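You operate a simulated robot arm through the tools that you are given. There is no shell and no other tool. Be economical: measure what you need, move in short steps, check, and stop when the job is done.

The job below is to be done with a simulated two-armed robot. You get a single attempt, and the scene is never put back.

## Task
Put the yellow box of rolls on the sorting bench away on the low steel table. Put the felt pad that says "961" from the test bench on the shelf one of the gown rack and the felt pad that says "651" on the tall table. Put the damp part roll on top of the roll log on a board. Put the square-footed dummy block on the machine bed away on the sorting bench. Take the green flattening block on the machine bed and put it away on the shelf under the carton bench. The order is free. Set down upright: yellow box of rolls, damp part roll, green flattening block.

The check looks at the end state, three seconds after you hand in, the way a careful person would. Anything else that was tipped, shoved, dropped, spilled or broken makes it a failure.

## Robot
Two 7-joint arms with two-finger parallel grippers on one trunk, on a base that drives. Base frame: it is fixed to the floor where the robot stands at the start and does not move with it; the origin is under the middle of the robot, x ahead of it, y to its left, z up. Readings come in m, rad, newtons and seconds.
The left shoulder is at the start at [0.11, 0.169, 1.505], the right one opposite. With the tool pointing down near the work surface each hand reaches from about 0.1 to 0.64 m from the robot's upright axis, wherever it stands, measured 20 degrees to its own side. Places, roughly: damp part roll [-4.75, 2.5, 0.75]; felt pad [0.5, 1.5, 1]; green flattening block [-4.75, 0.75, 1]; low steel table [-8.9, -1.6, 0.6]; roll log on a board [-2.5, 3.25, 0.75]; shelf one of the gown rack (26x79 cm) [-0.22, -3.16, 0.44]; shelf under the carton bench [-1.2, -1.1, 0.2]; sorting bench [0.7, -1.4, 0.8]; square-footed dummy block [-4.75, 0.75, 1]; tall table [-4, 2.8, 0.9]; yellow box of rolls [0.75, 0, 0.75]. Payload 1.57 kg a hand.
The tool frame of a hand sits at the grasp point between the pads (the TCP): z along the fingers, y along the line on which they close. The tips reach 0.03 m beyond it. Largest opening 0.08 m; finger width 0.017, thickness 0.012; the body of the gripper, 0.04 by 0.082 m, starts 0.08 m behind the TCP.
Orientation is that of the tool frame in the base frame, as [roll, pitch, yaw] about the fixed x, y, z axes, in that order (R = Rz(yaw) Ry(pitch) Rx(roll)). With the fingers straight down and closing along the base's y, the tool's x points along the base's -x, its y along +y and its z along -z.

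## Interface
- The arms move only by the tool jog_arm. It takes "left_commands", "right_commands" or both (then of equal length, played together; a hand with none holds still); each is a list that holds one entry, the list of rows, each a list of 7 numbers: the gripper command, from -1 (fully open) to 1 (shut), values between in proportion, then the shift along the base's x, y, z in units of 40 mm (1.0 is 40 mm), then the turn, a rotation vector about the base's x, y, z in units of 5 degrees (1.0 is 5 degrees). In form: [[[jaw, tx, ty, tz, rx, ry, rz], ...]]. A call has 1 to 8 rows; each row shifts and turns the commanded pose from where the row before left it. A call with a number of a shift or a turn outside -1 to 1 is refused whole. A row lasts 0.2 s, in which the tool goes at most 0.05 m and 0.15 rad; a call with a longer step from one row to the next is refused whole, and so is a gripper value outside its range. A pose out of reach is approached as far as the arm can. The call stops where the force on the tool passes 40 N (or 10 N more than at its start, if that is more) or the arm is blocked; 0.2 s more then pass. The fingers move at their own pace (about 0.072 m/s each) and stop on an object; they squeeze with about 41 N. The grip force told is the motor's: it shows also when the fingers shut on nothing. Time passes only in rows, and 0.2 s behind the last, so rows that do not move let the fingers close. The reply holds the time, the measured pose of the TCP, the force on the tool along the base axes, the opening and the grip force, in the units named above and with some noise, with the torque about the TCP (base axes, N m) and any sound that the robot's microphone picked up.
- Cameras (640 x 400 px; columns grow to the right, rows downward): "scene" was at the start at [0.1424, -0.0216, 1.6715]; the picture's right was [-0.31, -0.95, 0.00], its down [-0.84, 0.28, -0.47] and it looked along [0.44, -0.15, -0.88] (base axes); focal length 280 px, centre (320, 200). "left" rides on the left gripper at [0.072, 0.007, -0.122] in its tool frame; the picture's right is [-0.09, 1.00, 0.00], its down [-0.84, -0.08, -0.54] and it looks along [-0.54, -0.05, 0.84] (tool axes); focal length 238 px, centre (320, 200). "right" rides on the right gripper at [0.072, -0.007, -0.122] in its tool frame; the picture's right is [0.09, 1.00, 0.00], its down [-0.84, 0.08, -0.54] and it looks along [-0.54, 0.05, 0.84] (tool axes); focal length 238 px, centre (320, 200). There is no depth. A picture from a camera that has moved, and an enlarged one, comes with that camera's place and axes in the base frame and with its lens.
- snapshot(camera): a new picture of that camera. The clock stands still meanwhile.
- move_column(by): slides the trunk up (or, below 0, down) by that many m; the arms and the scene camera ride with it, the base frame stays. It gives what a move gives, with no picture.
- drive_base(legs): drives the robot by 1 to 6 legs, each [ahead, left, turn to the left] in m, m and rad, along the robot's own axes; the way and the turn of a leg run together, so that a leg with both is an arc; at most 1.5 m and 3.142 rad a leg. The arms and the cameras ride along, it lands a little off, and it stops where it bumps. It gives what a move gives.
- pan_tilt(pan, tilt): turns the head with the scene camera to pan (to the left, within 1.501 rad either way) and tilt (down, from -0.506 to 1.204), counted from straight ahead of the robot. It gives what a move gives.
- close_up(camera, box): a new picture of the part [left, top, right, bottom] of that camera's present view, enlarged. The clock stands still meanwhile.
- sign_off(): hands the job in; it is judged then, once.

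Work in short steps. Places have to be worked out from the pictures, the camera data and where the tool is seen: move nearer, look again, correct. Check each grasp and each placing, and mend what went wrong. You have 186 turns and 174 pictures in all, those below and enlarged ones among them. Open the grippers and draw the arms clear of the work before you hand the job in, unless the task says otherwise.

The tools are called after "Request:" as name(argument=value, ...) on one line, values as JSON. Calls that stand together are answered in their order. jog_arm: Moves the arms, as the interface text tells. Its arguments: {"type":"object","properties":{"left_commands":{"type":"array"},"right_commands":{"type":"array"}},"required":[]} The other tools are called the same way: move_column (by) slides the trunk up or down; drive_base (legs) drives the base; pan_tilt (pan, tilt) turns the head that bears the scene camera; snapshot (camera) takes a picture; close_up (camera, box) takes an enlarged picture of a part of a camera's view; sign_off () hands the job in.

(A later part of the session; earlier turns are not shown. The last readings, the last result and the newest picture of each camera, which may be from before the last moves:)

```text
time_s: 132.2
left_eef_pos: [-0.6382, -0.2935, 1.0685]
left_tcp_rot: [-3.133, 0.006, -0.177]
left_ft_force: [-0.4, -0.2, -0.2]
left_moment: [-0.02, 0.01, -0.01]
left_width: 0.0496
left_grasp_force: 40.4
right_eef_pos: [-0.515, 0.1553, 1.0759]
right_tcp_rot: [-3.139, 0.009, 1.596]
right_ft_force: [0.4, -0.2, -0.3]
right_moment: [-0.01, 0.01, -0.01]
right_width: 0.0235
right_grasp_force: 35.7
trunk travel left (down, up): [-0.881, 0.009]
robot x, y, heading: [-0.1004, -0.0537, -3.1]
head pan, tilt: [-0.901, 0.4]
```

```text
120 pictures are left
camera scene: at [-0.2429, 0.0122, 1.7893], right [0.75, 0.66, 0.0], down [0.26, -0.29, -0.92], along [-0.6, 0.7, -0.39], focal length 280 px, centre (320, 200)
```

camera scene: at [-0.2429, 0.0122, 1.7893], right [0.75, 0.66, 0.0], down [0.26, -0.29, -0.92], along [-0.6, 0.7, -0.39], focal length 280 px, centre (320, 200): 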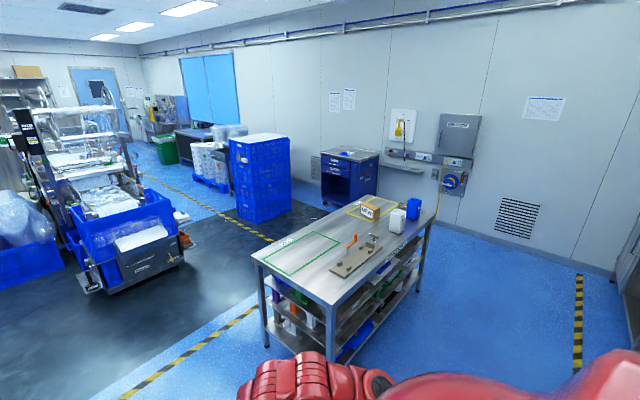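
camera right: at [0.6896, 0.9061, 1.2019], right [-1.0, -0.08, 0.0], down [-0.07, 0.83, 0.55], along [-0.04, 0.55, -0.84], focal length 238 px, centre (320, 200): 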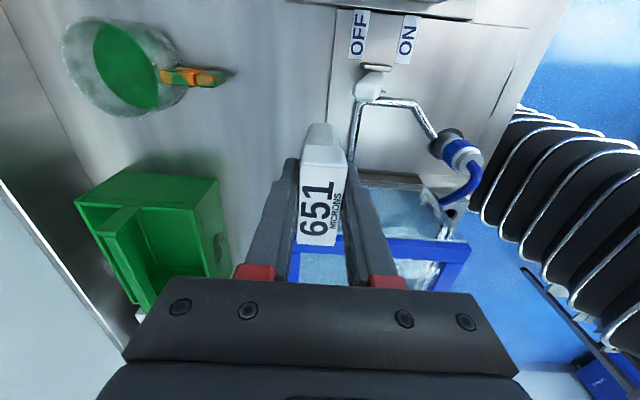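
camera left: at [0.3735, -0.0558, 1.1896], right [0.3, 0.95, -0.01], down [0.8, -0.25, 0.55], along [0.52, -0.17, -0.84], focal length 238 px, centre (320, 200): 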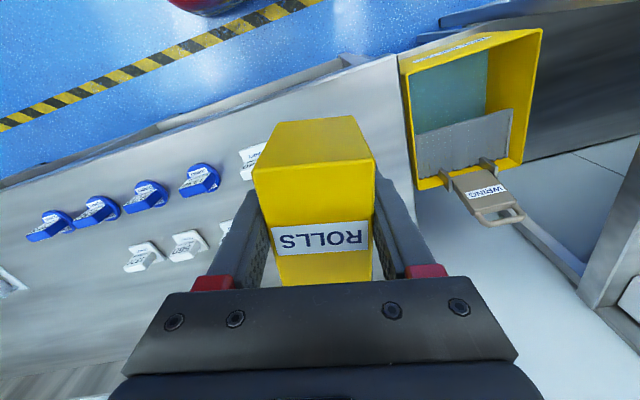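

The path west runs between the carton bench (y<-0.42) and the next table (y>0.8). I shift to y≈0.2 and drive west, then turn north toward the tool cart with the log.

Request:
drive_base(legs=[[0, -0.25, -0.04], [1.4, 0, 0], [0.6, 0, 0], [0, 0, -1.571]])

Request:
pan_tilt(pan=0.5, tilt=0.35)

Request:
snapshot(camera="scene")

```text
time_s: 147.4
left_eef_pos: [-2.3121, 0.7532, 1.0684]
left_tcp_rot: [-3.133, 0.004, -1.804]
left_ft_force: [0.6, -0.1, -0.7]
left_moment: [0.0, 0.01, -0.02]
left_width: 0.0494
left_grasp_force: 41.1
right_eef_pos: [-1.8721, 0.6027, 1.0738]
right_tcp_rot: [-3.142, 0.007, -0.028]
right_ft_force: [-0.1, -0.5, -1.4]
right_moment: [-0.01, 0.0, 0.0]
right_width: 0.0233
right_grasp_force: 35.5
trunk travel left (down, up): [-0.881, 0.009]
robot x, y, heading: [-2.101, 0.2042, 1.562]
head pan, tilt: [-0.901, 0.4]
```

```text
time_s: 148.9
left_eef_pos: [-2.3121, 0.7531, 1.0678]
left_tcp_rot: [-3.133, 0.005, -1.802]
left_ft_force: [0.7, 0.2, -1.2]
left_moment: [0.0, 0.0, 0.01]
left_width: 0.0494
left_grasp_force: 41.0
right_eef_pos: [-1.8717, 0.6035, 1.0736]
right_tcp_rot: [-3.139, 0.009, -0.027]
right_ft_force: [0.2, 0.1, -1.6]
right_moment: [-0.02, -0.03, -0.01]
right_width: 0.0235
right_grasp_force: 35.8
trunk travel left (down, up): [-0.881, 0.009]
robot x, y, heading: [-2.0997, 0.205, 1.562]
head pan, tilt: [0.499, 0.351]
```

```text
119 pictures are left
camera scene: at [-2.1444, 0.3654, 1.7938], right [0.88, 0.47, 0.0], down [0.16, -0.3, -0.94], along [-0.44, 0.83, -0.34], focal length 280 px, centre (320, 200)
```

scene: 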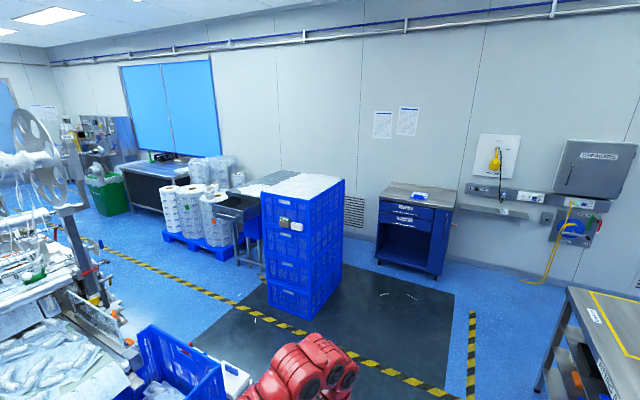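

I zoom on the cart and on the pallet/table behind the blue stack.

Request:
close_up(camera="scene", box=[110, 130, 290, 270])

Request:
close_up(camera="scene", box=[370, 170, 470, 240])

```text
2.86 times, centred on (200, 200) of scene
camera zoom: at [-2.1444, 0.3654, 1.7938], right [0.88, 0.47, 0.0], down [0.16, -0.3, -0.94], along [-0.44, 0.83, -0.34], focal length 802 px, centre (663, 200)
```

zoom: 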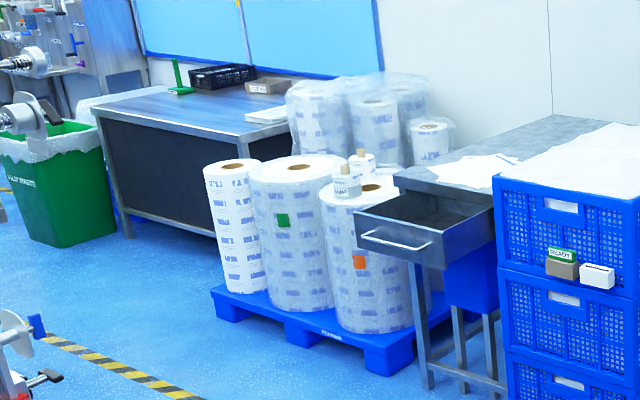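

```text
5.71 times, centred on (420, 205) of scene
camera zoom: at [-2.1444, 0.3654, 1.7938], right [0.88, 0.47, 0.0], down [0.16, -0.3, -0.94], along [-0.44, 0.83, -0.34], focal length 1603 px, centre (-251, 171)
```

zoom: 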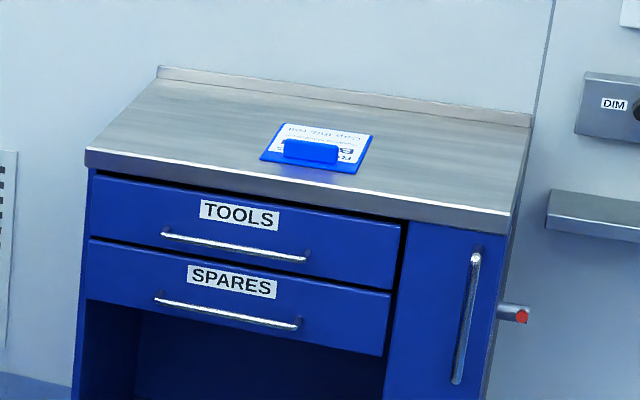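

The "roll log" is the clipboard on the tool cart; the damp rolls stand on the big pallet roll; the tall table has the open drawer. I drive into the aisle (y≈1.53), facing west.

Request:
drive_base(legs=[[1.33, 0, 0.009], [0, 0, 1.571]])

Request:
pan_tilt(pan=0, tilt=0.6)

Request:
snapshot(camera="scene")

```text
time_s: 159.4
left_eef_pos: [-2.6363, 1.3046, 1.0679]
left_tcp_rot: [-3.134, 0.005, -0.202]
left_ft_force: [0.6, 0.6, 0.5]
left_moment: [0.0, -0.03, -0.03]
left_width: 0.0493
left_grasp_force: 41.8
right_eef_pos: [-2.5028, 1.7483, 1.0744]
right_tcp_rot: [-3.14, 0.008, 1.573]
right_ft_force: [0.2, -0.6, -1.6]
right_moment: [-0.02, -0.02, 0.0]
right_width: 0.0234
right_grasp_force: 36.2
trunk travel left (down, up): [-0.881, 0.009]
robot x, y, heading: [-2.0948, 1.5293, -3.123]
head pan, tilt: [0.499, 0.351]
```

```text
time_s: 160.3
left_eef_pos: [-2.6371, 1.3034, 1.0679]
left_tcp_rot: [-3.133, 0.006, -0.204]
left_ft_force: [-0.2, 0.4, 0.0]
left_moment: [-0.02, 0.0, 0.0]
left_width: 0.0494
left_grasp_force: 41.2
right_eef_pos: [-2.5013, 1.7486, 1.0747]
right_tcp_rot: [-3.14, 0.009, 1.573]
right_ft_force: [-0.9, -0.2, -2.1]
right_moment: [-0.02, 0.0, -0.02]
right_width: 0.0234
right_grasp_force: 35.7
trunk travel left (down, up): [-0.881, 0.009]
robot x, y, heading: [-2.0981, 1.5308, -3.123]
head pan, tilt: [0.0, 0.6]
```

```text
116 pictures are left
camera scene: at [-2.2632, 1.5254, 1.7711], right [-0.02, 1.0, 0.0], down [0.56, 0.01, -0.83], along [-0.82, -0.02, -0.56], focal length 280 px, centre (320, 200)
```

scene: 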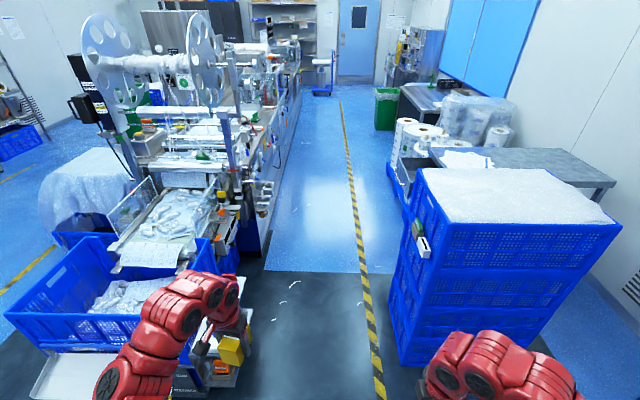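

Corridor is clear with the robot centered. I drive west 1.8 m to stand before the tall table, then look right.

Request:
drive_base(legs=[[0, 0, -0.018], [1.5, 0, 0], [0.4, 0, 0]])

Request:
pan_tilt(pan=-1.2, tilt=0.6)

Request:
snapshot(camera="scene")

```text
time_s: 170.2
left_eef_pos: [-4.54, 1.3393, 1.0685]
left_tcp_rot: [-3.132, 0.006, -0.242]
left_ft_force: [-0.6, -0.3, -1.2]
left_moment: [-0.03, 0.01, -0.01]
left_width: 0.0492
left_grasp_force: 41.8
right_eef_pos: [-4.3868, 1.7783, 1.075]
right_tcp_rot: [-3.139, 0.009, 1.535]
right_ft_force: [0.6, -1.8, -1.1]
right_moment: [0.0, 0.0, 0.01]
right_width: 0.0236
right_grasp_force: 35.8
trunk travel left (down, up): [-0.881, 0.009]
robot x, y, heading: [-3.9886, 1.5435, 3.122]
head pan, tilt: [0.0, 0.6]
```

```text
time_s: 171.6
left_eef_pos: [-4.5393, 1.3387, 1.0679]
left_tcp_rot: [-3.133, 0.004, -0.238]
left_ft_force: [-0.4, 0.7, -1.4]
left_moment: [0.02, -0.01, -0.02]
left_width: 0.0494
left_grasp_force: 41.0
right_eef_pos: [-4.3873, 1.7775, 1.0741]
right_tcp_rot: [-3.14, 0.009, 1.535]
right_ft_force: [0.3, 0.1, -0.9]
right_moment: [0.01, 0.02, -0.01]
right_width: 0.0237
right_grasp_force: 35.8
trunk travel left (down, up): [-0.881, 0.009]
robot x, y, heading: [-3.9867, 1.5456, 3.126]
head pan, tilt: [-1.201, 0.6]
```

```text
115 pictures are left
camera scene: at [-4.1005, 1.6278, 1.7711], right [0.94, 0.34, 0.0], down [0.19, -0.53, -0.82], along [-0.28, 0.77, -0.57], focal length 280 px, centre (320, 200)
```

scene: 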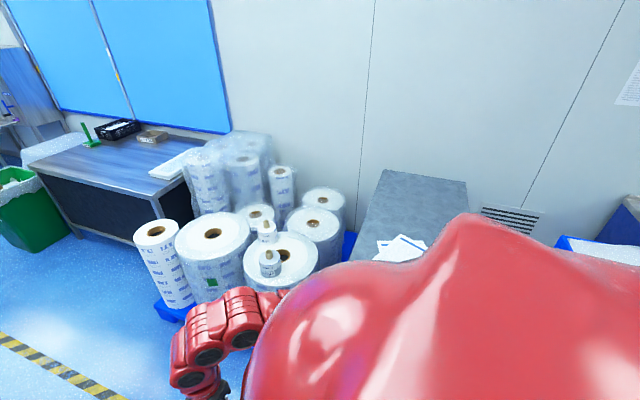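

I turn right to face north and look at table and rolls.

Request:
drive_base(legs=[[0, 0, -1.555]])

Request:
pan_tilt(pan=0.1, tilt=0.75)

Request:
snapshot(camera="scene")

Request:
snapshot(camera="right")

```text
time_s: 175.8
left_eef_pos: [-4.2029, 2.0918, 1.0674]
left_tcp_rot: [-3.133, 0.004, -1.8]
left_ft_force: [-0.6, -0.2, 0.1]
left_moment: [0.0, 0.0, -0.02]
left_width: 0.0493
left_grasp_force: 41.2
right_eef_pos: [-3.7609, 1.9445, 1.0734]
right_tcp_rot: [-3.139, 0.009, -0.025]
right_ft_force: [0.4, 0.2, -0.5]
right_moment: [0.0, 0.03, -0.04]
right_width: 0.0236
right_grasp_force: 35.8
trunk travel left (down, up): [-0.881, 0.009]
robot x, y, heading: [-3.9907, 1.545, 1.566]
head pan, tilt: [-1.201, 0.6]
```

```text
time_s: 177.3
left_eef_pos: [-4.2043, 2.0922, 1.0682]
left_tcp_rot: [-3.132, 0.006, -1.8]
left_ft_force: [-0.2, 0.0, -0.8]
left_moment: [0.02, -0.02, 0.03]
left_width: 0.0494
left_grasp_force: 40.9
right_eef_pos: [-3.7629, 1.9454, 1.0739]
right_tcp_rot: [-3.14, 0.012, -0.025]
right_ft_force: [-0.7, 0.4, -1.3]
right_moment: [0.0, -0.02, -0.02]
right_width: 0.0234
right_grasp_force: 36.0
trunk travel left (down, up): [-0.881, 0.009]
robot x, y, heading: [-3.9913, 1.5451, 1.562]
head pan, tilt: [0.099, 0.75]
```

```text
114 pictures are left
camera scene: at [-3.9966, 1.7062, 1.7582], right [1.0, 0.09, 0.0], down [0.06, -0.68, -0.73], along [-0.07, 0.73, -0.68], focal length 280 px, centre (320, 200)
```

scene: 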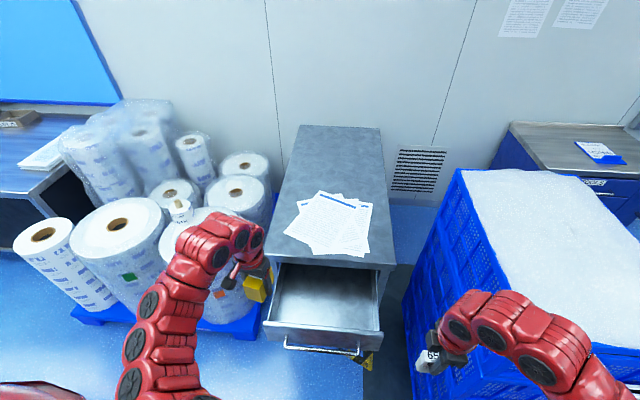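

```text
113 pictures are left
camera right: at [-3.6885, 1.9491, 1.1961], right [0.07, -1.0, 0.0], down [-0.83, -0.06, 0.55], along [-0.55, -0.04, -0.84], focal length 238 px, centre (320, 200)
```

right: 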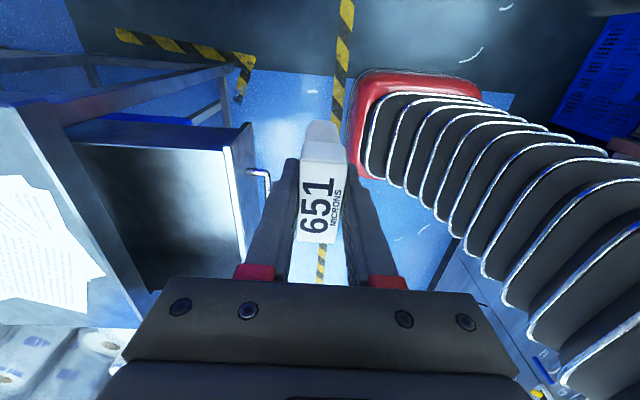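

Tall table: x∈[-4.19,-3.78], front edge y≈2.30, papers over the front middle, with a bare strip at the right. I drive forward 0.22 m (stopping short of the drawer) and bring the right hand over the strip.

Request:
drive_base(legs=[[0.22, 0, 0]])

Request:
jog_arm(right_commands=[[[1, 0, 0.8, -0.1, 0, 0, 0], [1, 0, 0.8, -0.1, 0, 0, 0], [1, 0, 0.8, -0.1, 0, 0, 0], [1, -0.5, 0.8, 0, 0, 0, 0], [1, -0.6, 0.8, 0, 0, 0, 0], [1, 0, 0, 0, 0, 0, 0]]])

Request:
snapshot(camera="right")

Request:
snapshot(camera="scene")

```text
time_s: 179.0
left_eef_pos: [-4.199, 2.3133, 1.0689]
left_tcp_rot: [-3.133, 0.004, -1.801]
left_ft_force: [0.1, -0.7, 0.2]
left_moment: [-0.02, -0.02, 0.01]
left_width: 0.0496
left_grasp_force: 40.7
right_eef_pos: [-3.7581, 2.1651, 1.0752]
right_tcp_rot: [-3.142, 0.009, -0.028]
right_ft_force: [0.3, 0.4, -0.3]
right_moment: [0.0, 0.02, 0.0]
right_width: 0.0235
right_grasp_force: 35.9
trunk travel left (down, up): [-0.881, 0.009]
robot x, y, heading: [-3.9875, 1.7625, 1.558]
head pan, tilt: [0.099, 0.75]
```

```text
time_s: 180.4
left_eef_pos: [-4.199, 2.3138, 1.0684]
left_tcp_rot: [-3.135, 0.005, -1.802]
left_ft_force: [0.1, 0.4, 0.0]
left_moment: [0.02, 0.01, 0.01]
left_width: 0.0495
left_grasp_force: 40.9
right_eef_pos: [-3.8043, 2.326, 1.062]
right_tcp_rot: [3.141, 0.011, -0.028]
right_ft_force: [1.2, -0.1, -1.5]
right_moment: [0.0, -0.01, 0.0]
right_width: 0.0236
right_grasp_force: 35.5
trunk travel left (down, up): [-0.881, 0.009]
robot x, y, heading: [-3.9895, 1.7646, 1.557]
head pan, tilt: [0.099, 0.75]
```

```text
112 pictures are left
camera right: at [-3.7304, 2.331, 1.1839], right [0.06, -1.0, 0.0], down [-0.83, -0.05, 0.55], along [-0.55, -0.03, -0.83], focal length 238 px, centre (320, 200)
```

right: 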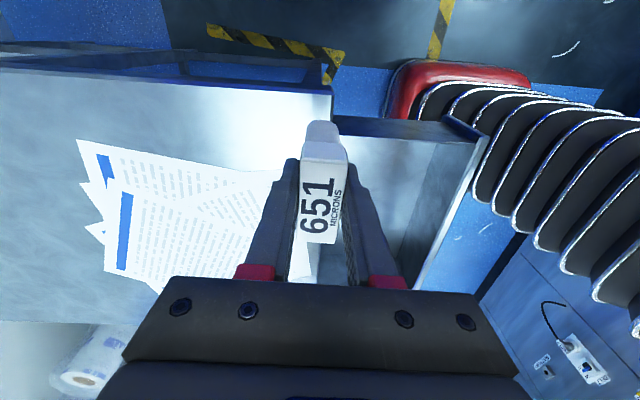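

```text
111 pictures are left
camera scene: at [-3.9929, 1.9273, 1.7583], right [1.0, 0.09, 0.0], down [0.06, -0.68, -0.73], along [-0.07, 0.73, -0.68], focal length 280 px, centre (320, 200)
```

scene: 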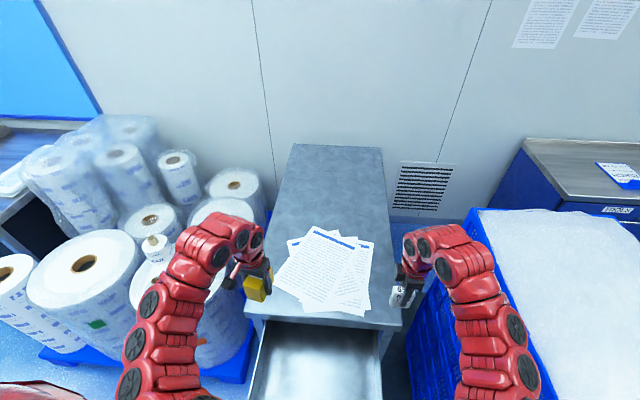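

Bare strip spans x∈[-3.87,-3.775]; I aim for (-3.822,2.41), then descend towards contact near TCP z≈0.955.

Request:
jog_arm(right_commands=[[[1, -0.2, 0.7, -0.4, 0, 0, 0], [1, -0.25, 0.7, -0.4, 0, 0, 0], [1, 0, 0.7, -0.5, 0, 0, 0], [1, 0, 0, -1, 0, 0, 0], [1, 0, 0, 0, 0, 0, 0]]])

Request:
snapshot(camera="right")

```text
time_s: 181.6
left_eef_pos: [-4.2001, 2.3143, 1.0679]
left_tcp_rot: [-3.135, 0.005, -1.803]
left_ft_force: [-0.2, -0.7, 0.2]
left_moment: [-0.01, 0.0, 0.01]
left_width: 0.0492
left_grasp_force: 41.2
right_eef_pos: [-3.8228, 2.4093, 0.9699]
right_tcp_rot: [-3.14, 0.008, -0.028]
right_ft_force: [0.3, 0.3, -1.3]
right_moment: [0.01, 0.0, -0.04]
right_width: 0.0236
right_grasp_force: 35.5
trunk travel left (down, up): [-0.881, 0.009]
robot x, y, heading: [-3.9877, 1.767, 1.559]
head pan, tilt: [0.099, 0.75]
```

```text
110 pictures are left
camera right: at [-3.7489, 2.4134, 1.0923], right [0.06, -1.0, 0.0], down [-0.83, -0.06, 0.55], along [-0.55, -0.03, -0.84], focal length 238 px, centre (320, 200)
```

right: 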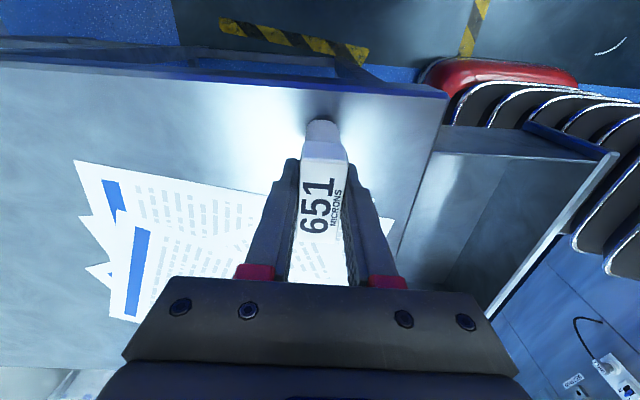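

Position is good. I descend until contact.

Request:
jog_arm(right_commands=[[[1, 0, 0, -0.25, 0, 0, 0], [1, 0, 0, -0.1, 0, 0, 0], [1, 0, 0, 0, 0, 0, 0]]])

```text
time_s: 182.4
left_eef_pos: [-4.1988, 2.3121, 1.07]
left_tcp_rot: [-3.135, 0.007, -1.802]
left_ft_force: [-0.1, 0.7, 0.1]
left_moment: [0.0, 0.02, -0.01]
left_width: 0.0493
left_grasp_force: 41.1
right_eef_pos: [-3.8216, 2.4084, 0.9597]
right_tcp_rot: [-3.134, 0.01, -0.026]
right_ft_force: [-0.9, 4.6, 31.5]
right_moment: [-0.01, 0.02, 0.02]
right_width: 0.0241
right_grasp_force: 36.1
trunk travel left (down, up): [-0.881, 0.009]
robot x, y, heading: [-3.9855, 1.769, 1.563]
head pan, tilt: [0.099, 0.75]
```

Contact. I ease up slightly, open, and rise.

Request:
jog_arm(right_commands=[[[1, 0, 0, 0.1, 0, 0, 0], [0.1, 0, 0, 0, 0, 0, 0], [-1, 0, 0, 0, 0, 0, 0], [-1, 0, 0, 0, 0, 0, 0], [-1, 0, 0, 0.8, 0, 0, 0], [-1, 0, 0, 1, 0, 0, 0], [-1, 0, -0.5, 0.8, 0, 0, 0]]])

Request:
snapshot(camera="right")

```text
time_s: 184.0
left_eef_pos: [-4.1995, 2.3136, 1.0683]
left_tcp_rot: [-3.133, 0.007, -1.805]
left_ft_force: [0.3, -0.2, -0.3]
left_moment: [0.01, 0.01, -0.01]
left_width: 0.0493
left_grasp_force: 41.5
right_eef_pos: [-3.823, 2.3878, 1.0672]
right_tcp_rot: [-3.14, 0.01, -0.03]
right_ft_force: [-0.2, 0.1, -0.4]
right_moment: [0.03, -0.02, -0.01]
right_width: 0.08
right_grasp_force: 0.1
trunk travel left (down, up): [-0.881, 0.009]
robot x, y, heading: [-3.9869, 1.769, 1.556]
head pan, tilt: [0.099, 0.75]
```

```text
109 pictures are left
camera right: at [-3.7488, 2.3913, 1.189], right [0.06, -1.0, 0.0], down [-0.83, -0.05, 0.55], along [-0.55, -0.03, -0.84], focal length 238 px, centre (320, 200)
```

right: 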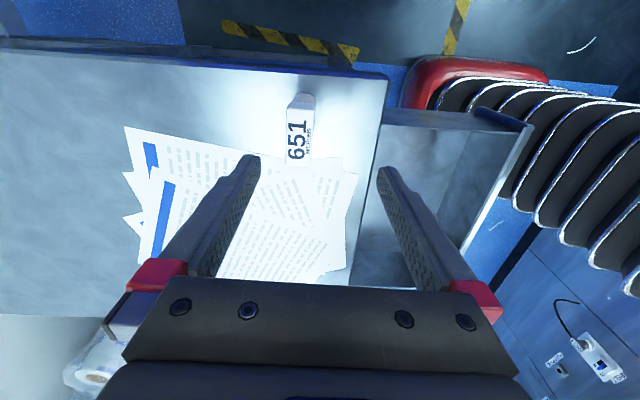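

651 stands on the tall table. Now I look at the small rolls on the pallet.

Request:
drive_base(legs=[[-0.22, 0, 0]])

Request:
pan_tilt(pan=0.75, tilt=0.75)

Request:
snapshot(camera="scene")

Request:
close_up(camera="scene", box=[240, 150, 400, 250])

```text
time_s: 185.6
left_eef_pos: [-4.1995, 2.0995, 1.0679]
left_tcp_rot: [-3.132, 0.005, -1.806]
left_ft_force: [0.2, 0.3, -0.3]
left_moment: [-0.04, -0.01, 0.01]
left_width: 0.0494
left_grasp_force: 40.9
right_eef_pos: [-3.8231, 2.172, 1.0657]
right_tcp_rot: [3.14, 0.01, -0.033]
right_ft_force: [-0.4, -0.4, 0.5]
right_moment: [0.0, -0.04, -0.02]
right_width: 0.0801
right_grasp_force: 0.0
trunk travel left (down, up): [-0.881, 0.009]
robot x, y, heading: [-3.9937, 1.5527, 1.553]
head pan, tilt: [0.099, 0.75]
```

```text
time_s: 186.7
left_eef_pos: [-4.1994, 2.1002, 1.069]
left_tcp_rot: [-3.132, 0.004, -1.806]
left_ft_force: [0.3, -0.2, -0.2]
left_moment: [0.01, -0.02, -0.03]
left_width: 0.0494
left_grasp_force: 41.1
right_eef_pos: [-3.8227, 2.1727, 1.0657]
right_tcp_rot: [3.141, 0.008, -0.032]
right_ft_force: [0.2, -0.5, 0.2]
right_moment: [-0.02, -0.02, 0.0]
right_width: 0.0803
right_grasp_force: 0.0
trunk travel left (down, up): [-0.881, 0.009]
robot x, y, heading: [-3.9935, 1.5535, 1.556]
head pan, tilt: [0.75, 0.75]
```

```text
108 pictures are left
camera scene: at [-4.0449, 1.6921, 1.7581], right [0.74, 0.67, 0.0], down [0.46, -0.51, -0.73], along [-0.49, 0.54, -0.68], focal length 280 px, centre (320, 200)
```

scene: 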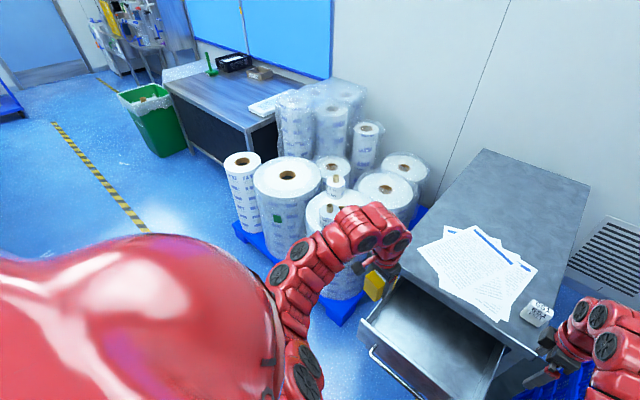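

```text
4.00 times, centred on (320, 200) of scene
camera zoom: at [-4.0449, 1.6921, 1.7581], right [0.74, 0.67, 0.0], down [0.46, -0.51, -0.73], along [-0.49, 0.54, -0.68], focal length 1122 px, centre (320, 200)
```

zoom: 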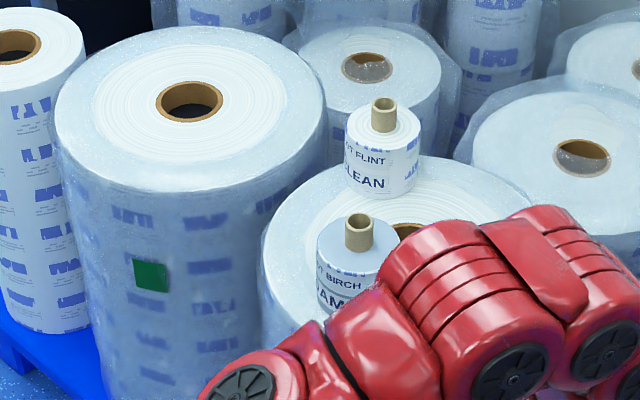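

Front small roll reads "LOT BIRCH DAMP", with a core stub at about (-4.64,2.415); the rear is CLEAN. I strafe left and approach so that the free right hand can grip its core.

Request:
drive_base(legs=[[0, 0.82, 0.01]])

Request:
pan_tilt(pan=0, tilt=0.9)

Request:
snapshot(camera="scene")

Request:
snapshot(camera="right")

```text
time_s: 191.1
left_eef_pos: [-5.0418, 2.1001, 1.0691]
left_tcp_rot: [-3.132, 0.007, -1.789]
left_ft_force: [-0.2, 0.1, -1.0]
left_moment: [-0.02, -0.02, -0.02]
left_width: 0.0494
left_grasp_force: 41.1
right_eef_pos: [-4.6666, 2.1798, 1.0651]
right_tcp_rot: [3.141, 0.011, -0.013]
right_ft_force: [0.0, -0.4, -0.1]
right_moment: [-0.01, -0.02, -0.03]
right_width: 0.0802
right_grasp_force: 0.0
trunk travel left (down, up): [-0.881, 0.009]
robot x, y, heading: [-4.825, 1.5545, 1.575]
head pan, tilt: [0.75, 0.75]
```

```text
time_s: 192.2
left_eef_pos: [-5.0421, 2.0994, 1.0678]
left_tcp_rot: [-3.134, 0.005, -1.79]
left_ft_force: [0.1, -0.7, -0.8]
left_moment: [0.01, -0.01, 0.01]
left_width: 0.0494
left_grasp_force: 41.0
right_eef_pos: [-4.6678, 2.1797, 1.0672]
right_tcp_rot: [3.139, 0.008, -0.013]
right_ft_force: [0.4, 0.5, 1.0]
right_moment: [0.0, -0.02, 0.03]
right_width: 0.0798
right_grasp_force: 0.1
trunk travel left (down, up): [-0.881, 0.009]
robot x, y, heading: [-4.8236, 1.5552, 1.571]
head pan, tilt: [0.0, 0.901]
```

```text
106 pictures are left
camera scene: at [-4.824, 1.7093, 1.7463], right [1.0, 0.0, 0.0], down [0.0, -0.78, -0.62], along [0.0, 0.62, -0.78], focal length 280 px, centre (320, 200)
```

scene: 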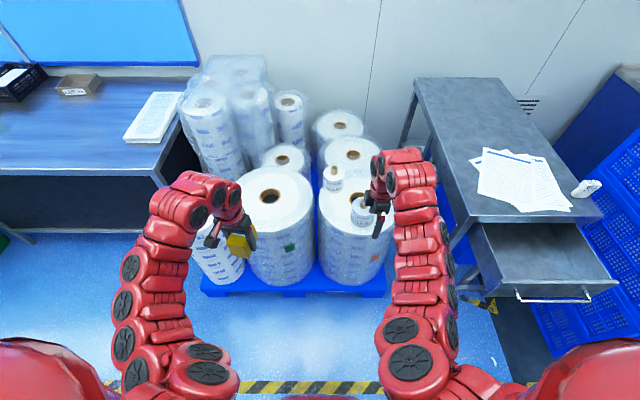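

```text
105 pictures are left
camera right: at [-4.5936, 2.1846, 1.188], right [0.08, -1.0, 0.0], down [-0.83, -0.07, 0.55], along [-0.55, -0.04, -0.84], focal length 238 px, centre (320, 200)
```

right: 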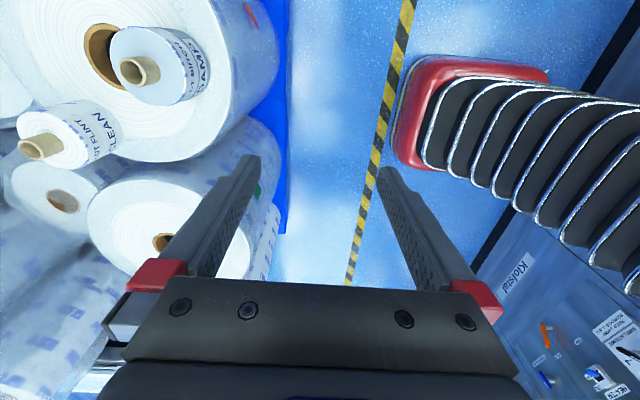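

Damp core ≈(-4.645,2.41), top ≈0.85. I drive forward 0.22 m, bringing the hand nearly above, and look again.

Request:
drive_base(legs=[[0.22, 0, 0]])

Request:
jog_arm(right_commands=[[[-1, 0.5, 0.2, -0.8, 0, 0, 0], [-1, 0, 0, -0.8, 0, 0, 0], [-1, 0, 0, -0.5, 0, 0, 0], [-1, 0, 0, 0, 0, 0, 0]]])

Request:
snapshot(camera="right")

```text
time_s: 193.9
left_eef_pos: [-5.0447, 2.3193, 1.0679]
left_tcp_rot: [-3.133, 0.005, -1.785]
left_ft_force: [-0.5, 0.6, 0.5]
left_moment: [0.0, 0.0, 0.01]
left_width: 0.0495
left_grasp_force: 40.4
right_eef_pos: [-4.6709, 2.4001, 1.0665]
right_tcp_rot: [-3.139, 0.008, -0.01]
right_ft_force: [-0.6, 0.3, 0.1]
right_moment: [0.0, 0.02, 0.0]
right_width: 0.0802
right_grasp_force: 0.0
trunk travel left (down, up): [-0.881, 0.009]
robot x, y, heading: [-4.8282, 1.7778, 1.582]
head pan, tilt: [0.0, 0.901]
```

```text
time_s: 194.9
left_eef_pos: [-5.0447, 2.32, 1.0686]
left_tcp_rot: [-3.137, 0.004, -1.785]
left_ft_force: [0.1, -0.5, -1.0]
left_moment: [0.0, 0.01, -0.02]
left_width: 0.0493
left_grasp_force: 40.9
right_eef_pos: [-4.6504, 2.4069, 0.9829]
right_tcp_rot: [-3.139, 0.009, -0.009]
right_ft_force: [-0.1, 0.1, -0.2]
right_moment: [0.01, 0.02, -0.01]
right_width: 0.0799
right_grasp_force: 0.1
trunk travel left (down, up): [-0.881, 0.009]
robot x, y, heading: [-4.824, 1.7769, 1.581]
head pan, tilt: [0.0, 0.901]
```

```text
104 pictures are left
camera right: at [-4.577, 2.413, 1.1047], right [0.08, -1.0, 0.0], down [-0.83, -0.07, 0.55], along [-0.55, -0.04, -0.84], focal length 238 px, centre (320, 200)
```

right: 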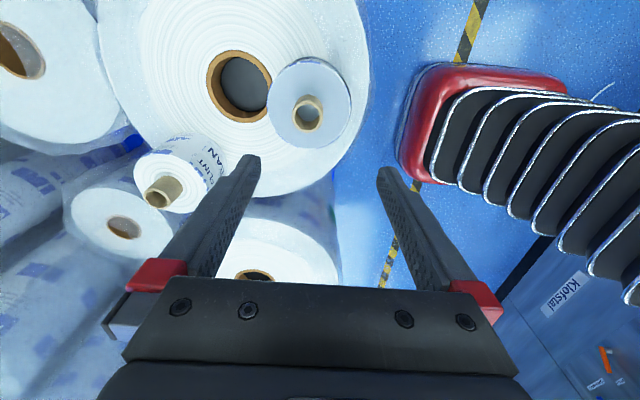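

I zoom for the height of the core stub.

Request:
close_up(camera="right", box=[250, 45, 370, 165])

```text
3.33 times, centred on (310, 105) of right
camera zoom: at [-4.577, 2.413, 1.1047], right [0.08, -1.0, 0.0], down [-0.83, -0.07, 0.55], along [-0.55, -0.04, -0.84], focal length 794 px, centre (353, 517)
```

zoom: 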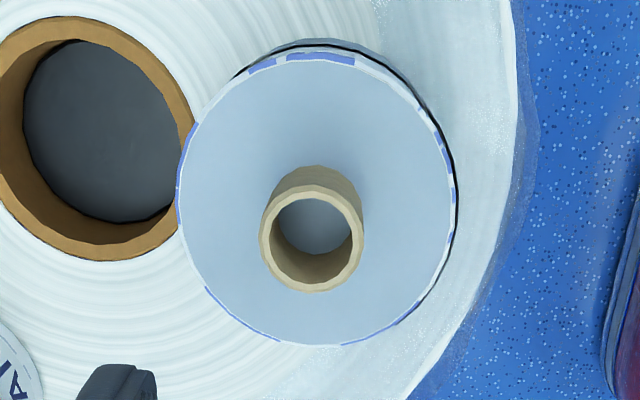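

Core stub protrudes ~5 cm above the roll (top ≈0.83), diameter 33 mm. I align and descend to z≈0.818, then close.

Request:
jog_arm(right_commands=[[[-1, 0.13, 0.33, -1, 0, 0, 0], [-1, 0, 0, -1, 0, 0, 0], [-1, 0, 0, -1, 0, 0, 0], [-1, 0, 0, -1, 0, 0, 0], [-1, 0, 0, -0.1, 0, 0, 0], [-1, 0, 0, 0, 0, 0, 0]]])

Request:
snapshot(camera="right")

```text
time_s: 196.3
left_eef_pos: [-5.046, 2.3176, 1.0696]
left_tcp_rot: [-3.132, 0.008, -1.787]
left_ft_force: [-0.8, -1.0, 0.5]
left_moment: [0.0, 0.01, -0.01]
left_width: 0.049
left_grasp_force: 41.4
right_eef_pos: [-4.6466, 2.3915, 0.839]
right_tcp_rot: [-3.136, 0.008, -0.01]
right_ft_force: [-1.7, 3.8, 21.3]
right_moment: [0.78, -0.22, 0.05]
right_width: 0.0803
right_grasp_force: 0.1
right hand out of reach, approached as far as the arm can: row 3, 4
trunk travel left (down, up): [-0.881, 0.009]
robot x, y, heading: [-4.8238, 1.7746, 1.581]
head pan, tilt: [0.0, 0.901]
```

```text
102 pictures are left
camera right: at [-4.5726, 2.3969, 0.9614], right [0.08, -1.0, -0.01], down [-0.83, -0.07, 0.55], along [-0.55, -0.04, -0.84], focal length 238 px, centre (320, 200)
```

right: 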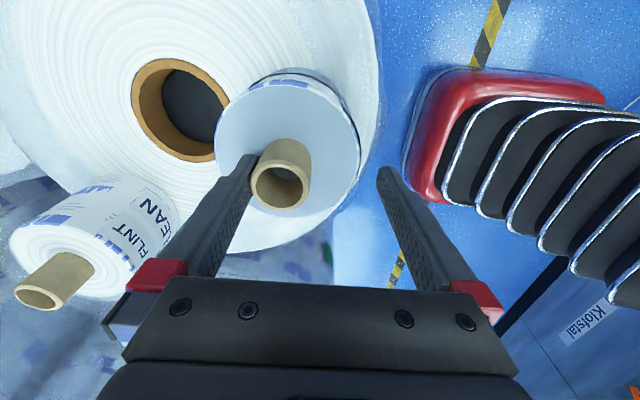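

Out of reach in y, and the far finger touched something (21 N). I lift straight up and move the base closer.

Request:
jog_arm(right_commands=[[[-1, 0, 0, 1, 0, 0, 0], [-1, 0, 0, 1, 0, 0, 0], [-1, 0, 0, 1, 0, 0, 0], [-1, 0, 0, 0.5, 0, 0, 0], [-1, 0, 0, 0, 0, 0, 0]]])

Request:
snapshot(camera="right")

```text
time_s: 197.5
left_eef_pos: [-5.0453, 2.3198, 1.0681]
left_tcp_rot: [-3.133, 0.004, -1.784]
left_ft_force: [0.1, -0.1, -0.8]
left_moment: [0.01, 0.04, 0.0]
left_width: 0.0494
left_grasp_force: 41.0
right_eef_pos: [-4.6457, 2.3912, 0.9774]
right_tcp_rot: [-3.141, 0.011, -0.011]
right_ft_force: [0.0, -1.0, 0.7]
right_moment: [0.02, 0.03, 0.0]
right_width: 0.08
right_grasp_force: 0.0
trunk travel left (down, up): [-0.881, 0.009]
robot x, y, heading: [-4.8294, 1.78, 1.586]
head pan, tilt: [0.0, 0.901]
```

```text
101 pictures are left
camera right: at [-4.5722, 2.3964, 1.0989], right [0.08, -1.0, 0.0], down [-0.83, -0.07, 0.55], along [-0.55, -0.04, -0.84], focal length 238 px, centre (320, 200)
```

right: 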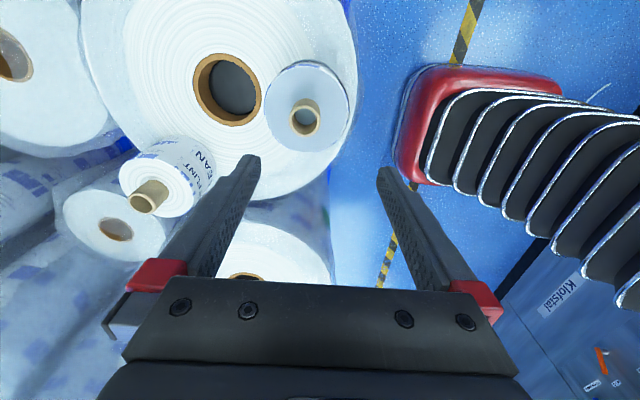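

The roll shifted only a few mm and stands. I drive 0.07 m closer and re-aim.

Request:
drive_base(legs=[[0.07, 0, 0]])

Request:
jog_arm(right_commands=[[[-1, 0, -0.65, 0, 0, 0, 0], [-1, 0, -0.65, 0, 0, 0, 0], [-1, 0, 0, 0, 0, 0, 0]]])

Request:
close_up(camera="right", box=[220, 40, 420, 190])

```text
time_s: 198.5
left_eef_pos: [-5.0463, 2.3875, 1.0705]
left_tcp_rot: [-3.134, 0.008, -1.785]
left_ft_force: [-0.5, -0.5, -0.8]
left_moment: [-0.01, 0.02, 0.01]
left_width: 0.0495
left_grasp_force: 40.7
right_eef_pos: [-4.6469, 2.4594, 0.9784]
right_tcp_rot: [-3.138, 0.01, -0.011]
right_ft_force: [-0.5, -0.4, 0.4]
right_moment: [0.02, 0.02, 0.0]
right_width: 0.0801
right_grasp_force: 0.0
trunk travel left (down, up): [-0.881, 0.009]
robot x, y, heading: [-4.8279, 1.8457, 1.576]
head pan, tilt: [0.0, 0.901]
```

```text
time_s: 199.3
left_eef_pos: [-5.0467, 2.3909, 1.0669]
left_tcp_rot: [-3.132, 0.003, -1.784]
left_ft_force: [-0.8, 0.2, 0.2]
left_moment: [-0.02, -0.01, 0.02]
left_width: 0.0492
left_grasp_force: 41.0
right_eef_pos: [-4.646, 2.4075, 0.9771]
right_tcp_rot: [3.141, 0.008, -0.01]
right_ft_force: [-0.4, -0.6, -0.2]
right_moment: [-0.01, -0.02, 0.01]
right_width: 0.0801
right_grasp_force: 0.0
trunk travel left (down, up): [-0.881, 0.009]
robot x, y, heading: [-4.8252, 1.848, 1.583]
head pan, tilt: [0.0, 0.901]
```

```text
2.67 times, centred on (320, 115) of right
camera zoom: at [-4.5731, 2.4143, 1.0987], right [0.08, -1.0, 0.0], down [-0.83, -0.07, 0.55], along [-0.55, -0.05, -0.84], focal length 636 px, centre (320, 427)
```

zoom: 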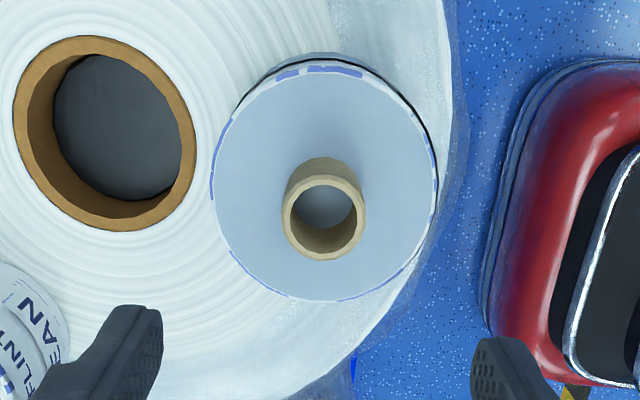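

Aligned within 1–2 mm. The core top appears at ≈0.85 and roll top ≈0.80; I descend to TCP 0.845 and close.

Request:
jog_arm(right_commands=[[[-1, 0.05, 0, -1, 0, 0, 0], [-1, 0, 0, -1, 0, 0, 0], [-1, 0, 0, -1, 0, 0, 0], [-1, 0, 0, -0.25, 0, 0, 0], [-1, 0, 0, 0, 0, 0, 0]]])

Request:
snapshot(camera="right")

```text
time_s: 200.5
left_eef_pos: [-5.0468, 2.3893, 1.0664]
left_tcp_rot: [-3.132, 0.005, -1.786]
left_ft_force: [0.3, 0.7, -0.9]
left_moment: [0.01, 0.02, -0.01]
left_width: 0.0493
left_grasp_force: 41.1
right_eef_pos: [-4.6463, 2.4068, 0.8463]
right_tcp_rot: [-3.141, 0.007, -0.01]
right_ft_force: [-0.1, 0.1, -0.4]
right_moment: [0.01, 0.01, -0.02]
right_width: 0.0802
right_grasp_force: 0.1
trunk travel left (down, up): [-0.881, 0.009]
robot x, y, heading: [-4.8249, 1.8462, 1.578]
head pan, tilt: [0.0, 0.901]
```

```text
99 pictures are left
camera right: at [-4.5718, 2.413, 0.9682], right [0.08, -1.0, 0.0], down [-0.83, -0.07, 0.55], along [-0.55, -0.04, -0.84], focal length 238 px, centre (320, 200)
```

right: 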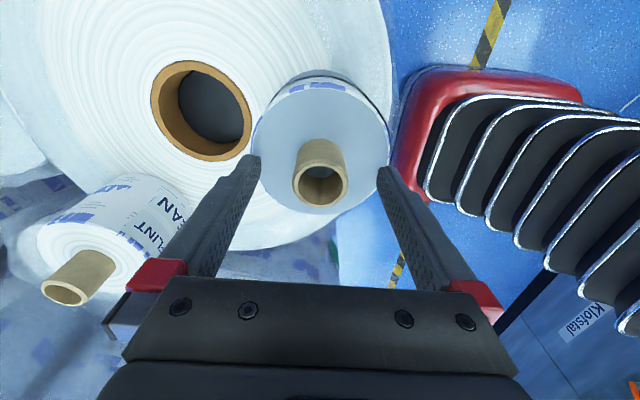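

The core stands between the pads. I lower 8 mm more and close.

Request:
jog_arm(right_commands=[[[-1, 0, 0, -0.2, 0, 0, 0], [0, 0, 0, 0, 0, 0, 0], [1, 0, 0, 0, 0, 0, 0], [1, 0, 0, 0, 0, 0, 0], [1, 0, 0, 0, 0, 0, 0], [1, 0, 0, 0, 0, 0, 0]]])

Request:
snapshot(camera="right")

```text
time_s: 201.9
left_eef_pos: [-5.0463, 2.3887, 1.0692]
left_tcp_rot: [-3.131, 0.006, -1.786]
left_ft_force: [0.5, 0.4, -0.7]
left_moment: [-0.01, 0.01, -0.05]
left_width: 0.0492
left_grasp_force: 41.1
right_eef_pos: [-4.6447, 2.4078, 0.8399]
right_tcp_rot: [-3.14, 0.01, -0.012]
right_ft_force: [0.9, -1.2, 10.6]
right_moment: [-0.81, -0.1, 0.04]
right_width: 0.0335
right_grasp_force: 40.6
trunk travel left (down, up): [-0.881, 0.009]
robot x, y, heading: [-4.826, 1.8449, 1.574]
head pan, tilt: [0.0, 0.901]
```

```text
98 pictures are left
camera right: at [-4.5711, 2.4131, 0.9618], right [0.08, -1.0, 0.0], down [-0.83, -0.07, 0.55], along [-0.55, -0.04, -0.84], focal length 238 px, centre (320, 200)
```

right: 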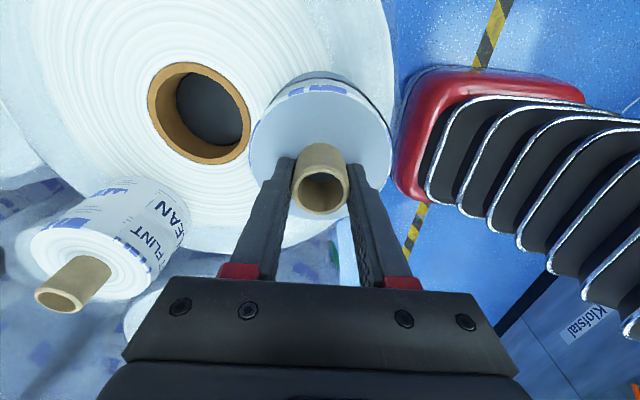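

Gripped (33.5 mm). I lift straight up and then back out.

Request:
jog_arm(right_commands=[[[1, 0, 0, 0.5, 0, 0, 0], [1, 0, 0, 1, 0, 0, 0], [1, 0, 0, 1, 0, 0, 0], [1, 0, 0, 1, 0, 0, 0], [1, 0, -0.3, 1, 0, 0, 0], [1, 0, -0.6, 0.7, 0, 0, 0], [1, 0, 0, 0, 0, 0, 0]]])

Request:
drive_base(legs=[[-0.3, 0, 0]])

Request:
snapshot(camera="scene")

Request:
snapshot(camera="right")

```text
time_s: 203.5
left_eef_pos: [-5.0469, 2.39, 1.0677]
left_tcp_rot: [-3.131, 0.004, -1.783]
left_ft_force: [-0.2, -0.1, 0.3]
left_moment: [0.0, -0.03, 0.0]
left_width: 0.0493
left_grasp_force: 41.7
right_eef_pos: [-4.6461, 2.3716, 1.0481]
right_tcp_rot: [3.141, 0.01, -0.011]
right_ft_force: [0.2, -0.1, -5.7]
right_moment: [0.01, 0.01, -0.04]
right_width: 0.0333
right_grasp_force: 41.2
trunk travel left (down, up): [-0.881, 0.009]
robot x, y, heading: [-4.8284, 1.8422, 1.578]
head pan, tilt: [0.0, 0.901]
```

```text
time_s: 205.6
left_eef_pos: [-5.0451, 2.0901, 1.0672]
left_tcp_rot: [-3.132, 0.006, -1.781]
left_ft_force: [-0.4, 0.3, 0.1]
left_moment: [-0.02, 0.01, -0.01]
left_width: 0.0494
left_grasp_force: 41.2
right_eef_pos: [-4.6453, 2.0733, 1.0477]
right_tcp_rot: [3.141, 0.01, -0.005]
right_ft_force: [0.3, 0.5, -5.0]
right_moment: [0.02, 0.0, 0.02]
right_width: 0.0333
right_grasp_force: 41.0
trunk travel left (down, up): [-0.881, 0.009]
robot x, y, heading: [-4.8218, 1.5431, 1.579]
head pan, tilt: [0.0, 0.901]
```

```text
97 pictures are left
camera scene: at [-4.8239, 1.7027, 1.746], right [1.0, 0.01, 0.0], down [0.01, -0.78, -0.62], along [-0.01, 0.62, -0.78], focal length 280 px, centre (320, 200)
```

scene: 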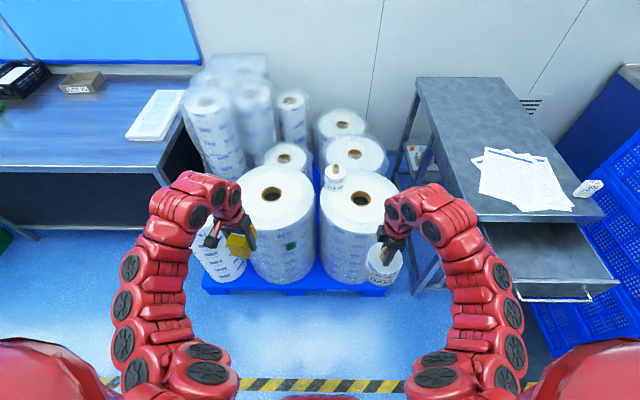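

```text
96 pictures are left
camera right: at [-4.5721, 2.08, 1.1693], right [0.09, -1.0, 0.0], down [-0.83, -0.07, 0.55], along [-0.55, -0.05, -0.83], focal length 238 px, centre (320, 200)
```

right: 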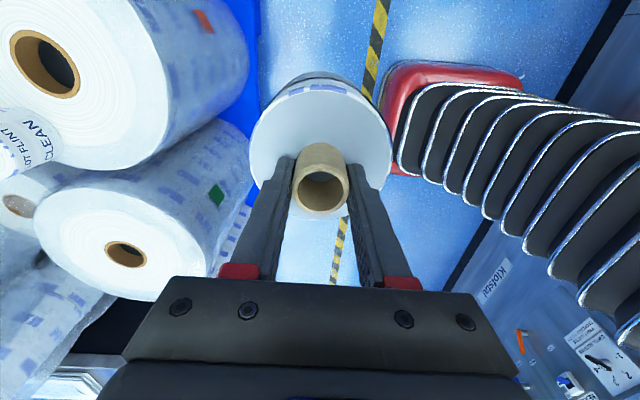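

Damp roll held (about 0.5 kg), everything else in place. I turn east, drive back along the aisle, and turn north before the cart.

Request:
drive_base(legs=[[0, 0, -1.579], [1.1, 0, 0], [1.08, 0, 0]])

Request:
drive_base(legs=[[0, 0, 1.571], [0.4, 0, 0]])

Request:
pan_tilt(pan=0, tilt=0.7)

Request:
snapshot(camera="scene")

```text
time_s: 220.1
left_eef_pos: [-2.1272, 1.7597, 1.0675]
left_tcp_rot: [-3.133, 0.006, 2.927]
left_ft_force: [-0.6, 0.8, -0.4]
left_moment: [0.01, 0.03, 0.02]
left_width: 0.0494
left_grasp_force: 41.0
right_eef_pos: [-2.1447, 1.3592, 1.0493]
right_tcp_rot: [-3.141, 0.01, -1.582]
right_ft_force: [0.2, -0.1, -4.5]
right_moment: [0.03, -0.02, 0.02]
right_width: 0.0334
right_grasp_force: 41.1
trunk travel left (down, up): [-0.881, 0.009]
robot x, y, heading: [-2.6708, 1.5388, 0.004]
head pan, tilt: [0.0, 0.901]
```

```text
time_s: 226.5
left_eef_pos: [-2.9128, 2.4781, 1.0701]
left_tcp_rot: [-3.135, 0.006, -1.765]
left_ft_force: [-0.1, 0.9, -0.6]
left_moment: [0.01, -0.03, 0.0]
left_width: 0.0494
left_grasp_force: 40.8
right_eef_pos: [-2.5128, 2.4691, 1.0479]
right_tcp_rot: [3.14, 0.01, 0.011]
right_ft_force: [-0.1, 0.1, -5.3]
right_moment: [0.02, -0.01, -0.02]
right_width: 0.0332
right_grasp_force: 40.3
trunk travel left (down, up): [-0.881, 0.009]
robot x, y, heading: [-2.6805, 1.9418, 1.596]
head pan, tilt: [0.0, 0.901]
```

```text
time_s: 227.2
left_eef_pos: [-2.9126, 2.4804, 1.0676]
left_tcp_rot: [-3.135, 0.006, -1.764]
left_ft_force: [0.0, -0.4, -0.5]
left_moment: [0.02, 0.02, 0.02]
left_width: 0.0493
left_grasp_force: 41.1
right_eef_pos: [-2.5127, 2.4699, 1.0474]
right_tcp_rot: [3.14, 0.009, 0.008]
right_ft_force: [0.5, 0.9, -5.0]
right_moment: [-0.01, -0.01, -0.01]
right_width: 0.0334
right_grasp_force: 41.4
trunk travel left (down, up): [-0.881, 0.009]
robot x, y, heading: [-2.6812, 1.9399, 1.598]
head pan, tilt: [0.0, 0.7]
```

```text
95 pictures are left
camera scene: at [-2.6855, 2.1052, 1.7622], right [1.0, 0.03, 0.0], down [0.02, -0.65, -0.76], along [-0.02, 0.76, -0.65], focal length 280 px, centre (320, 200)
```

scene: 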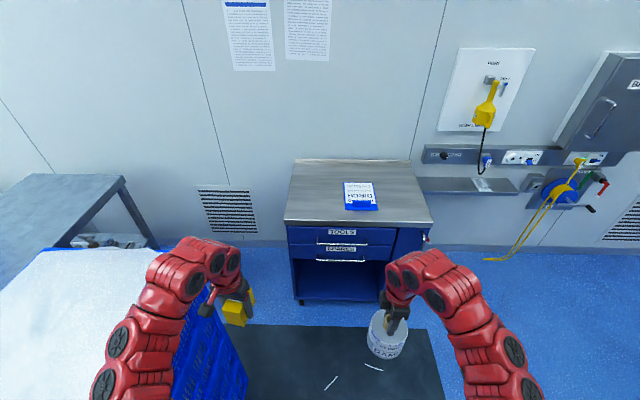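

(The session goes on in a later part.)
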